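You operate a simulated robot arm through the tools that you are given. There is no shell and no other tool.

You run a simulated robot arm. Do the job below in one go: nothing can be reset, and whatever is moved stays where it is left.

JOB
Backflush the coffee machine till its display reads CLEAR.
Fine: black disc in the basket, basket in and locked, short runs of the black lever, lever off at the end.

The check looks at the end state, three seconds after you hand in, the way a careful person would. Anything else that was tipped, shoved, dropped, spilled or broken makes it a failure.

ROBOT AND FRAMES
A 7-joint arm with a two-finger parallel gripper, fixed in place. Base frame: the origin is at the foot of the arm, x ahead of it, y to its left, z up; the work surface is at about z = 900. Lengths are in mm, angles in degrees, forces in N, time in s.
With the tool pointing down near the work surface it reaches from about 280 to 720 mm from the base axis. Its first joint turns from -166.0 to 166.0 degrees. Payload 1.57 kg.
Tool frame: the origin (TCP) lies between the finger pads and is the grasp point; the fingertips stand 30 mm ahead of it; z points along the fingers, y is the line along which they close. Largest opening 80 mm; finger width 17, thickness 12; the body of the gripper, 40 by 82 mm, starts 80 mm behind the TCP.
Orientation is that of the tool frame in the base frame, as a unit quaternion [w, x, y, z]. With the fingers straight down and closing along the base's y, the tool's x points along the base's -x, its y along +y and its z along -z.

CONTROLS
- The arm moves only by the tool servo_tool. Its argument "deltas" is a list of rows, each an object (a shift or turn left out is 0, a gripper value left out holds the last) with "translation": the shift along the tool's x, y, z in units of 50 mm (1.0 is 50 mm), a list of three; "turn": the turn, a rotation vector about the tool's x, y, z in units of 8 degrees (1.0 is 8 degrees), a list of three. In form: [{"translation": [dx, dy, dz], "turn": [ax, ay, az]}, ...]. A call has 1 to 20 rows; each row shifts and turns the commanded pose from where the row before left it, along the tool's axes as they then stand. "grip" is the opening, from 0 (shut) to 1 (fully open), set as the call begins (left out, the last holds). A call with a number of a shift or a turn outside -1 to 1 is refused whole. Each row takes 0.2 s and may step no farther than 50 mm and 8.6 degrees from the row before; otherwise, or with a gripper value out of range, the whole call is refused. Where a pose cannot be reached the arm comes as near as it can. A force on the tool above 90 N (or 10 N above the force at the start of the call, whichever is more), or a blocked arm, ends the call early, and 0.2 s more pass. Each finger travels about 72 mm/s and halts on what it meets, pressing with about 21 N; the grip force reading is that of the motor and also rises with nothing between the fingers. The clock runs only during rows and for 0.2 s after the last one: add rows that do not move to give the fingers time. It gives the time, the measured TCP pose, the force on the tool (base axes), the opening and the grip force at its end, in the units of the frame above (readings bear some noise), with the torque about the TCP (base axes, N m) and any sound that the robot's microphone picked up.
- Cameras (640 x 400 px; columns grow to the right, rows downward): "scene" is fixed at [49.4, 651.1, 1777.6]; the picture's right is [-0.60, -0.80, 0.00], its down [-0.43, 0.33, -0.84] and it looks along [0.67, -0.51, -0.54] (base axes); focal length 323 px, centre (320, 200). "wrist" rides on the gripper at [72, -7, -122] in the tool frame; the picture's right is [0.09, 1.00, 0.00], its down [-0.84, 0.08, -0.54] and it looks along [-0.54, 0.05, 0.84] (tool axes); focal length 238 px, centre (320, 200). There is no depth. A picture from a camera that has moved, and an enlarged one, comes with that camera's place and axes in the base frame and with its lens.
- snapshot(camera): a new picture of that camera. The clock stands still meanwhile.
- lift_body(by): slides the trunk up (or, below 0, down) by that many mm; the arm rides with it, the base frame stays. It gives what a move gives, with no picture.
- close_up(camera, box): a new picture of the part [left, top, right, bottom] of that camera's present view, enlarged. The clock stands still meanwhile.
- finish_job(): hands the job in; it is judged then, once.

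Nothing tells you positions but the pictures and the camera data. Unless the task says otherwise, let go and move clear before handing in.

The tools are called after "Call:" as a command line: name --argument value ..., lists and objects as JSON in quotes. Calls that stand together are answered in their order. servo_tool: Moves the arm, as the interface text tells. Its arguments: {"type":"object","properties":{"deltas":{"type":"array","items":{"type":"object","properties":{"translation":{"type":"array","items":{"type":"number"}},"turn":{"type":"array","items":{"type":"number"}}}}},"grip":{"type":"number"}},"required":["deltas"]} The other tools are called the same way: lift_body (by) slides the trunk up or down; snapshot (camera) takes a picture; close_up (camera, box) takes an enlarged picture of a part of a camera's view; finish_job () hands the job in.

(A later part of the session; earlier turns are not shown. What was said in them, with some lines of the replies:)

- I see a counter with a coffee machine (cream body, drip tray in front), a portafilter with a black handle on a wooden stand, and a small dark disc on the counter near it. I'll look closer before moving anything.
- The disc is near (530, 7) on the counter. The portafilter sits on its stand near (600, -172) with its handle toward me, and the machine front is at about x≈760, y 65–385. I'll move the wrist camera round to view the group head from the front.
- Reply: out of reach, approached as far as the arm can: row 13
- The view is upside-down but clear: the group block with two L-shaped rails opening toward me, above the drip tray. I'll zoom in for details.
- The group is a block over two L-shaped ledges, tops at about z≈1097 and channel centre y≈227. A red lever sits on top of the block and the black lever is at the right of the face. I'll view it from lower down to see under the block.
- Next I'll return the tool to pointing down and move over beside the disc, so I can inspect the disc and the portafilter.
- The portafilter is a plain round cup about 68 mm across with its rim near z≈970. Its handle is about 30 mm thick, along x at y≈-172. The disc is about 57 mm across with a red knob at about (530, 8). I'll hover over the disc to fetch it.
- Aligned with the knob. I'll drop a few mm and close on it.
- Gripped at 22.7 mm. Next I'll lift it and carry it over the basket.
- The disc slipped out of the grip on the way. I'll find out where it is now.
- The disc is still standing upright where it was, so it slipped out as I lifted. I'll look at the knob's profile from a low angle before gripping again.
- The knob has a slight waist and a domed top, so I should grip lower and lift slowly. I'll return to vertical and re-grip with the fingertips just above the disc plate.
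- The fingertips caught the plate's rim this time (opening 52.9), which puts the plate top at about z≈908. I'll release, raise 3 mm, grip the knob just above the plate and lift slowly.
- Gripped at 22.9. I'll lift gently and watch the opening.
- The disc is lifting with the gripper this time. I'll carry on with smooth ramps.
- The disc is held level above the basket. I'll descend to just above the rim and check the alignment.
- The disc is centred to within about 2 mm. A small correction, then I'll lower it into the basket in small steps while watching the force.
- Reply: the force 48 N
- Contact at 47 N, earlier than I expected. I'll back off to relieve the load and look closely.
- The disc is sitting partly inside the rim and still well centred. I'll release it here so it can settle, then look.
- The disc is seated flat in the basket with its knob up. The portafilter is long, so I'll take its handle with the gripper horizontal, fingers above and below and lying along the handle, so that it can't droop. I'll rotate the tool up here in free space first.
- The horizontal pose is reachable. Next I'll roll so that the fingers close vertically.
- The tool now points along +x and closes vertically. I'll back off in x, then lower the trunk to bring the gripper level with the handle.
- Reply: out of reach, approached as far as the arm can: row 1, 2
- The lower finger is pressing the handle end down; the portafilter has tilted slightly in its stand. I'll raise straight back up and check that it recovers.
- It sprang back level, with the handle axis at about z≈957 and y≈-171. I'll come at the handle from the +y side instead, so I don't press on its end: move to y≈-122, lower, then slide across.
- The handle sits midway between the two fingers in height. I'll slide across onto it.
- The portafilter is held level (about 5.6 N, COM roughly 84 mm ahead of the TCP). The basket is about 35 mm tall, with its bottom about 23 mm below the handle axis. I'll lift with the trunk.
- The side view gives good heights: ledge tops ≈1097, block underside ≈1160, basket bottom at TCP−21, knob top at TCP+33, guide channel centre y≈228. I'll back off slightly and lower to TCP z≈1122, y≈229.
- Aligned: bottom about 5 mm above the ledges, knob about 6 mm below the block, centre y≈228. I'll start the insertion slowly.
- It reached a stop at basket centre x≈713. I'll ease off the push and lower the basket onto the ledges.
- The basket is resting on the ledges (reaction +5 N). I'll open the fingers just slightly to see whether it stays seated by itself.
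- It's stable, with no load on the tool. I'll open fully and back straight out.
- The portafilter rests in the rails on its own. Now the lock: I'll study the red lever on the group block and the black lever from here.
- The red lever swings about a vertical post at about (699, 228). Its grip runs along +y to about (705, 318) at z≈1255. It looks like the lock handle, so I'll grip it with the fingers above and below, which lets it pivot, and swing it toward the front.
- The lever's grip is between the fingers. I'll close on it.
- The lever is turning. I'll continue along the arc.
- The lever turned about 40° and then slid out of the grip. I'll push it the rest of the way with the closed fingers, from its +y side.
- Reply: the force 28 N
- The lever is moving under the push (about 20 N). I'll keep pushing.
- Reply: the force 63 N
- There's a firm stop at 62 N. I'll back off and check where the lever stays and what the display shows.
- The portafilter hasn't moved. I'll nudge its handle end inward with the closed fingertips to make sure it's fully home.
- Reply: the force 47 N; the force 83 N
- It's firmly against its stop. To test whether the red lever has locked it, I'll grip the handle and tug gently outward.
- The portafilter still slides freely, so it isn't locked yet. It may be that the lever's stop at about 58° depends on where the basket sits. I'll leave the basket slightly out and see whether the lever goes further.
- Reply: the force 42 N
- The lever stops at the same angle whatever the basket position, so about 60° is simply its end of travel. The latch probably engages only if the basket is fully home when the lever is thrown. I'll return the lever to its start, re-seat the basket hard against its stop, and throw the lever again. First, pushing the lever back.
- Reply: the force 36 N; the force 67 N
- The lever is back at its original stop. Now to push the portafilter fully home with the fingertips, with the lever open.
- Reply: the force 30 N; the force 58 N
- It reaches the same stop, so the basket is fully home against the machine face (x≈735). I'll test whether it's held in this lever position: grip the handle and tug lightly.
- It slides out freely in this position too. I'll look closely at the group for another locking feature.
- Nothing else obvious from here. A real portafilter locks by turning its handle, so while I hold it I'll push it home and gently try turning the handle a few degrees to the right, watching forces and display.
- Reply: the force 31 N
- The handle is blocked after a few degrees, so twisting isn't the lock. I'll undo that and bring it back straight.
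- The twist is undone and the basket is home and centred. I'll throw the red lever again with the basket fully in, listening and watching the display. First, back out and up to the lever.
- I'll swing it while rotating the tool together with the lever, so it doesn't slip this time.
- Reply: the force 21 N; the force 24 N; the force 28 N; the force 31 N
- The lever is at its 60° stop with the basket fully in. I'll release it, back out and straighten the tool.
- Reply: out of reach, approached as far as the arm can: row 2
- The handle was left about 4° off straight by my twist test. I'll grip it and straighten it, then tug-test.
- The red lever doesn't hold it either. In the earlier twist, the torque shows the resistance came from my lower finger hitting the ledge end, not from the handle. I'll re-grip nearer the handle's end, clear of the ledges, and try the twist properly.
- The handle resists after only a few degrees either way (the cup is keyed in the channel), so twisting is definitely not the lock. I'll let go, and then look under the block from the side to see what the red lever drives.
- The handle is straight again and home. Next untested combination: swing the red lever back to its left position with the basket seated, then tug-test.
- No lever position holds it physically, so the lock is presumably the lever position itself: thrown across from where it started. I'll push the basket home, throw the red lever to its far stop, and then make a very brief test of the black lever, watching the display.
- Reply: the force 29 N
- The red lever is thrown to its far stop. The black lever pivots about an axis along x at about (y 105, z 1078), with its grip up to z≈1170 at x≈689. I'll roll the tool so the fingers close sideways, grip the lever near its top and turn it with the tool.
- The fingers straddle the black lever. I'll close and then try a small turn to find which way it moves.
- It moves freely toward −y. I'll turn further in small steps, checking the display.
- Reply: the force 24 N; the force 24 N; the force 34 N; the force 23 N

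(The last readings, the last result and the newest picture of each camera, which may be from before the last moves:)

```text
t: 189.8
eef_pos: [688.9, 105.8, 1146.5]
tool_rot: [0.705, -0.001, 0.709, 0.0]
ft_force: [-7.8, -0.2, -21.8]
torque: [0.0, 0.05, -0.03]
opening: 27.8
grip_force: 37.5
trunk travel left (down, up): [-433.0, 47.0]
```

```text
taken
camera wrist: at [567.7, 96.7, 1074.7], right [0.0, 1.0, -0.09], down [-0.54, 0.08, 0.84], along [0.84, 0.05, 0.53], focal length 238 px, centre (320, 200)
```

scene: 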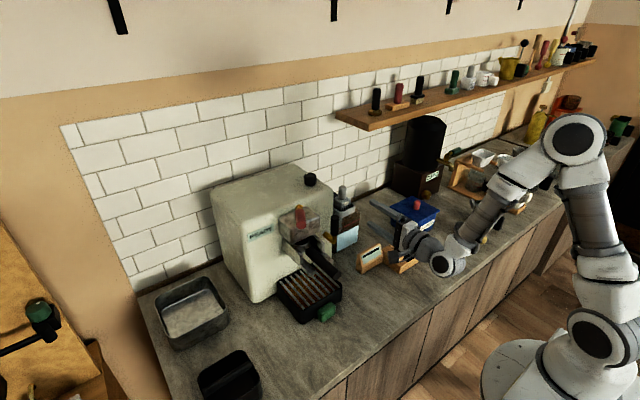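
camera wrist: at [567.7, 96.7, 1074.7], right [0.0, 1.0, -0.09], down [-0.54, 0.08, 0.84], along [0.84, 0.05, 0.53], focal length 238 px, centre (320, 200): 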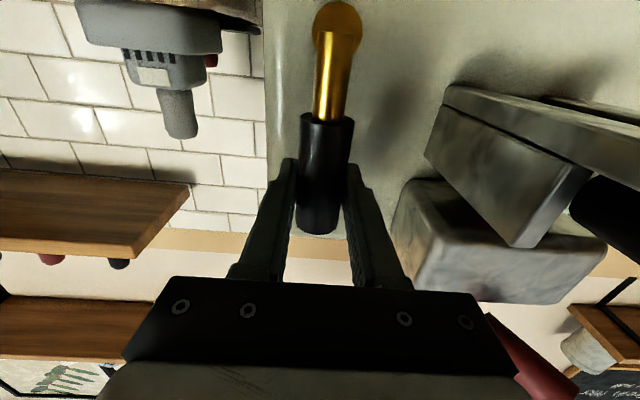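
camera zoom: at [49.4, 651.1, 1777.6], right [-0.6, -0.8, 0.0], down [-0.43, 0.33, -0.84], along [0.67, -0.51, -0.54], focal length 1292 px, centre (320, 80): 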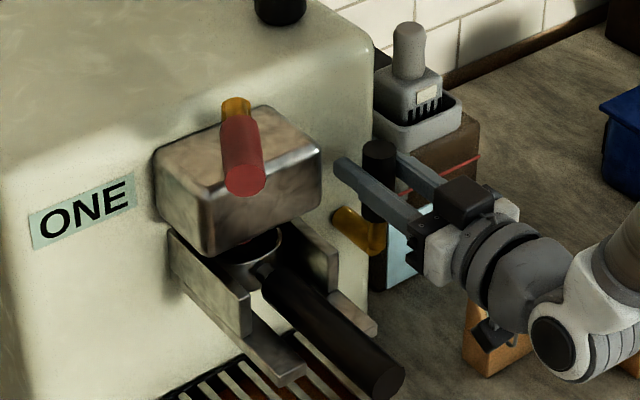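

The display now reads "ONE": the run counted, so the lock is right. I'll ease the axial load and repeat the short runs until it reads CLEAR.

Call:
servo_tool --deltas '[{"translation": [-0.07, 0, 0]}, {"translation": [0, 0, 0]}]'

Call:
servo_tool --deltas '[{"translation": [0.0035, -0.1004, 0], "turn": [0, 0, 0.5]}, {"translation": [0.014, -0.2, 0], "turn": [0, 0, 1]}, {"translation": [0.014, -0.2, 0], "turn": [0, 0, 1]}, {"translation": [0.014, -0.2, 0], "turn": [0, 0, 1]}, {"translation": [0.014, -0.2, 0], "turn": [0, 0, 1]}, {"translation": [0.014, -0.2, 0], "turn": [0, 0, 1]}, {"translation": [0.014, -0.2, 0], "turn": [0, 0, 1]}, {"translation": [0.014, -0.2, 0], "turn": [0, 0, 1]}, {"translation": [0, 0, 0]}, {"translation": [0, 0, 0]}, {"translation": [0, 0, 0]}, {"translation": [0, 0, 0]}]'

Call:
close_up --camera "scene" --box '[240, 180, 400, 280]'

```text
t: 190.4
eef_pos: [691.8, 105.8, 1150.4]
tool_rot: [0.705, -0.002, 0.709, 0.001]
ft_force: [-3.2, 1.0, -24.4]
torque: [0.03, -0.02, -0.01]
opening: 27.7
grip_force: 38.4
trunk travel left (down, up): [-433.0, 47.0]
```

```text
t: 193.0
eef_pos: [690.6, 38.9, 1119.7]
tool_rot: [0.614, 0.353, 0.611, 0.354]
ft_force: [4.6, -14.4, 2.8]
torque: [-0.57, -0.6, -0.85]
opening: 28.8
grip_force: 38.9
trunk travel left (down, up): [-433.0, 47.0]
```

```text
4.00 times, centred on (320, 230) of scene
camera zoom: at [49.4, 651.1, 1777.6], right [-0.6, -0.8, 0.0], down [-0.43, 0.33, -0.84], along [0.67, -0.51, -0.54], focal length 1292 px, centre (320, 80)
```

zoom: 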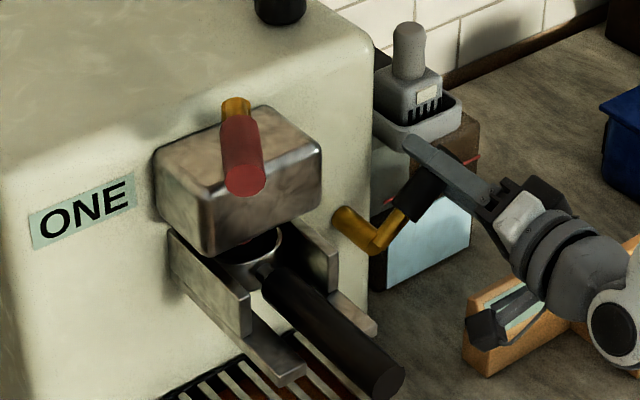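

Call:
servo_tool --deltas '[{"translation": [0, 0, 0]}, {"translation": [0, 0, 0]}, {"translation": [0.014, 0.2, 0], "turn": [0, 0, -1]}, {"translation": [0.014, 0.2, 0], "turn": [0, 0, -1]}, {"translation": [0.014, 0.2, 0], "turn": [0, 0, -1]}, {"translation": [0.014, 0.2, 0], "turn": [0, 0, -1]}, {"translation": [0.014, 0.2, 0], "turn": [0, 0, -1]}, {"translation": [0.014, 0.2, 0], "turn": [0, 0, -1]}, {"translation": [0.014, 0.2, 0], "turn": [0, 0, -1]}, {"translation": [0.0035, 0.1004, 0], "turn": [0, 0, -0.5]}, {"translation": [0, 0, 0]}, {"translation": [0, 0, 0]}]'

Call:
close_up --camera "scene" --box '[240, 180, 400, 280]'

```text
t: 195.6
eef_pos: [690.0, 105.0, 1150.8]
tool_rot: [0.706, -0.002, 0.708, 0.001]
ft_force: [1.1, 0.4, -6.3]
torque: [0.14, 0.3, 0.05]
opening: 27.5
grip_force: 37.7
trunk travel left (down, up): [-433.0, 47.0]
```

```text
4.00 times, centred on (320, 230) of scene
camera zoom: at [49.4, 651.1, 1777.6], right [-0.6, -0.8, 0.0], down [-0.43, 0.33, -0.84], along [0.67, -0.51, -0.54], focal length 1292 px, centre (320, 80)
```

zoom: 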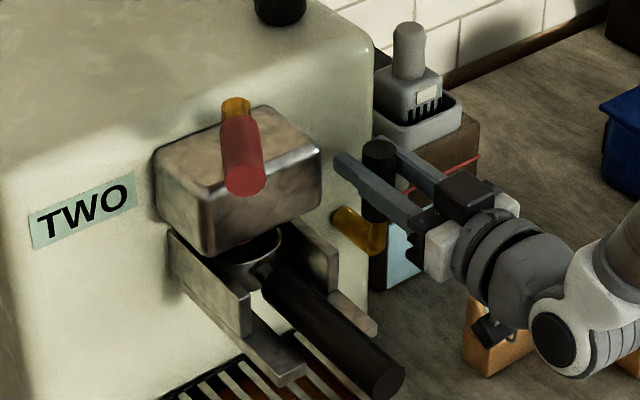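

"TWO". I'll do another identical run.

Call:
servo_tool --deltas '[{"translation": [0.0035, -0.1004, 0], "turn": [0, 0, 0.5]}, {"translation": [0.014, -0.2, 0], "turn": [0, 0, 1]}, {"translation": [0.014, -0.2, 0], "turn": [0, 0, 1]}, {"translation": [0.014, -0.2, 0], "turn": [0, 0, 1]}, {"translation": [0.014, -0.2, 0], "turn": [0, 0, 1]}, {"translation": [0.014, -0.2, 0], "turn": [0, 0, 1]}, {"translation": [0.014, -0.2, 0], "turn": [0, 0, 1]}, {"translation": [0.014, -0.2, 0], "turn": [0, 0, 1]}, {"translation": [0, 0, 0]}, {"translation": [0, 0, 0]}, {"translation": [0, 0, 0]}, {"translation": [0, 0, 0]}]'

Call:
servo_tool --deltas '[{"translation": [0, 0, 0]}, {"translation": [0, 0, 0]}, {"translation": [0.014, 0.2, 0], "turn": [0, 0, -1]}, {"translation": [0.014, 0.2, 0], "turn": [0, 0, -1]}, {"translation": [0.014, 0.2, 0], "turn": [0, 0, -1]}, {"translation": [0.014, 0.2, 0], "turn": [0, 0, -1]}, {"translation": [0.014, 0.2, 0], "turn": [0, 0, -1]}, {"translation": [0.014, 0.2, 0], "turn": [0, 0, -1]}, {"translation": [0.014, 0.2, 0], "turn": [0, 0, -1]}, {"translation": [0.0035, 0.1004, 0], "turn": [0, 0, -0.5]}, {"translation": [0, 0, 0]}, {"translation": [0, 0, 0]}]'

Call:
close_up --camera "scene" --box '[240, 180, 400, 280]'

```text
t: 198.2
eef_pos: [689.5, 37.8, 1118.4]
tool_rot: [0.614, 0.354, 0.61, 0.354]
ft_force: [-2.5, -20.0, 1.8]
torque: [-0.8, -0.41, -0.53]
opening: 28.9
grip_force: 38.8
trunk travel left (down, up): [-433.0, 47.0]
```

```text
t: 200.8
eef_pos: [689.1, 105.4, 1152.3]
tool_rot: [0.706, -0.001, 0.708, 0.0]
ft_force: [4.4, -2.9, -6.5]
torque: [0.11, 0.36, 0.04]
opening: 27.7
grip_force: 37.8
trunk travel left (down, up): [-433.0, 47.0]
```

```text
4.00 times, centred on (320, 230) of scene
camera zoom: at [49.4, 651.1, 1777.6], right [-0.6, -0.8, 0.0], down [-0.43, 0.33, -0.84], along [0.67, -0.51, -0.54], focal length 1292 px, centre (320, 80)
```

zoom: 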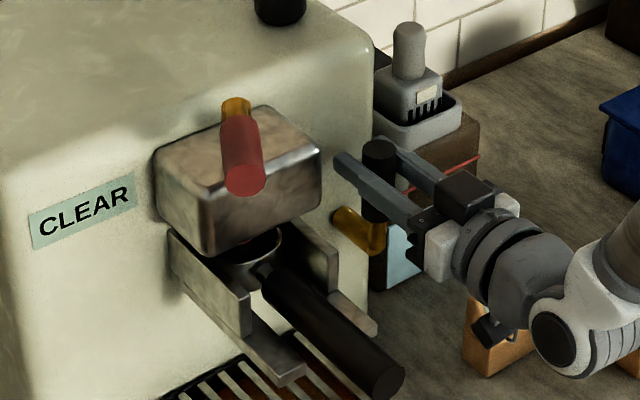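

The display reads CLEAR and the black lever is back upright. I'll let go and back straight out, then check everything.

Call:
servo_tool --deltas '[{"translation": [0, 0, 0]}, {"translation": [0, 0, 0]}, {"translation": [0, 0, -0.3]}, {"translation": [0, 0, -0.7]}, {"translation": [0, 0, -0.8]}, {"translation": [0, 0, -0.8]}, {"translation": [-0.4, 0, -0.4]}, {"translation": [-0.6, 0, 0]}, {"translation": [-0.5, 0, 0]}, {"translation": [0, 0, 0]}]' --grip 0.8

Call:
snapshot --camera "scene"

Call:
close_up --camera "scene" --box '[240, 180, 400, 280]'

Call:
snapshot --camera "wrist"

```text
t: 203.0
eef_pos: [538.1, 105.5, 1229.4]
tool_rot: [0.707, -0.001, 0.707, 0.001]
ft_force: [0.7, -0.5, 0.5]
torque: [-0.03, 0.04, 0.0]
opening: 64.0
grip_force: 0.0
trunk travel left (down, up): [-433.0, 47.0]
```

```text
taken
```

scene: 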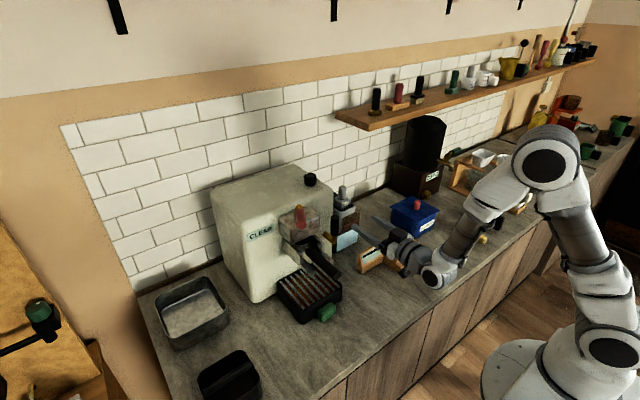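

```text
4.00 times, centred on (320, 230) of scene
camera zoom: at [49.4, 651.1, 1777.6], right [-0.6, -0.8, 0.0], down [-0.43, 0.33, -0.84], along [0.67, -0.51, -0.54], focal length 1292 px, centre (320, 80)
```

zoom: 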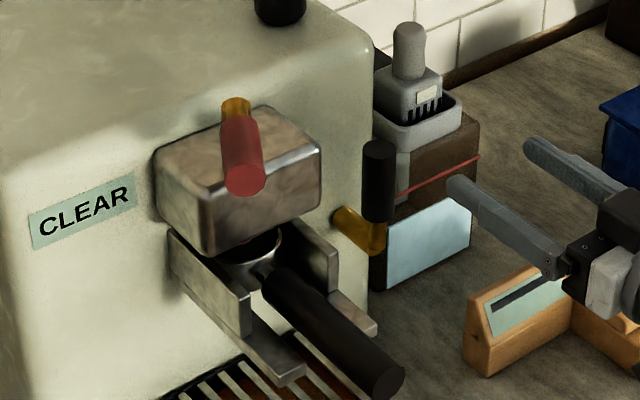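

```text
taken
camera wrist: at [417.1, 96.5, 1155.4], right [0.0, 1.0, -0.09], down [-0.54, 0.08, 0.84], along [0.84, 0.05, 0.54], focal length 238 px, centre (320, 200)
```

wrist: 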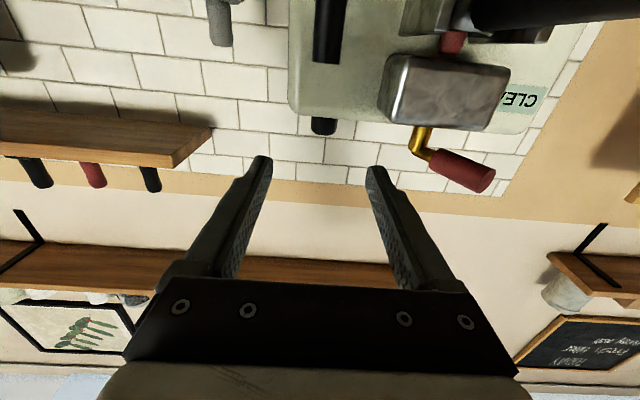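

Call:
close_up --camera "scene" --box '[250, 230, 500, 340]'

```text
2.56 times, centred on (375, 285) of scene
camera zoom: at [49.4, 651.1, 1777.6], right [-0.6, -0.8, 0.0], down [-0.43, 0.33, -0.84], along [0.67, -0.51, -0.54], focal length 827 px, centre (179, -18)
```

zoom: 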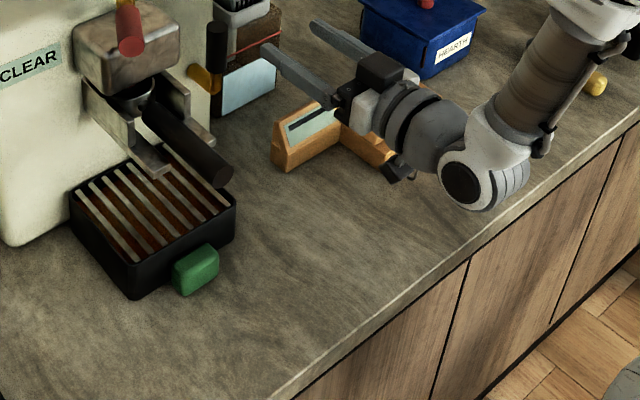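

The display reads CLEAR and the basket is in, with the disc inside and the red lock lever thrown. The black lever is upright (off), nothing else is disturbed, and the arm is clear. Handing in.

Call:
finish_job

```text
The job is handed in.
```

The backflush is finished: the machine's display went from READY through ONE and TWO to CLEAR after three runs of the black lever.

- **Basket:** the black disc sits flat in it with the knob up. The basket is pushed fully home on the rails, with the red lever swung to its far stop.
- **Black lever:** back upright, in the off position. Each run lasted a few seconds, the first the longest at about three.
- **Lock:** the red lever does not physically hold the basket. It slid freely when I tugged it at both ends of the lever's travel. I took the lever as the lock because the runs counted with it thrown across, so what "locked" means here is my reading.
- **Mishaps:**
    - The disc slipped from the grip on the first lift and stayed standing where it was.
    - Lowering the arm, I briefly pressed the portafilter handle down in its stand; it sprang back level.
    - I pressed the disc against the basket with about 47 N before it dropped in.
    - Finding the lock took firm pushes on the handle (up to about 82 N) and the red lever (up to about 66 N). I also tried twisting the handle, then straightened it.

The last pictures show nothing spilled or knocked over, and the arm is clear.
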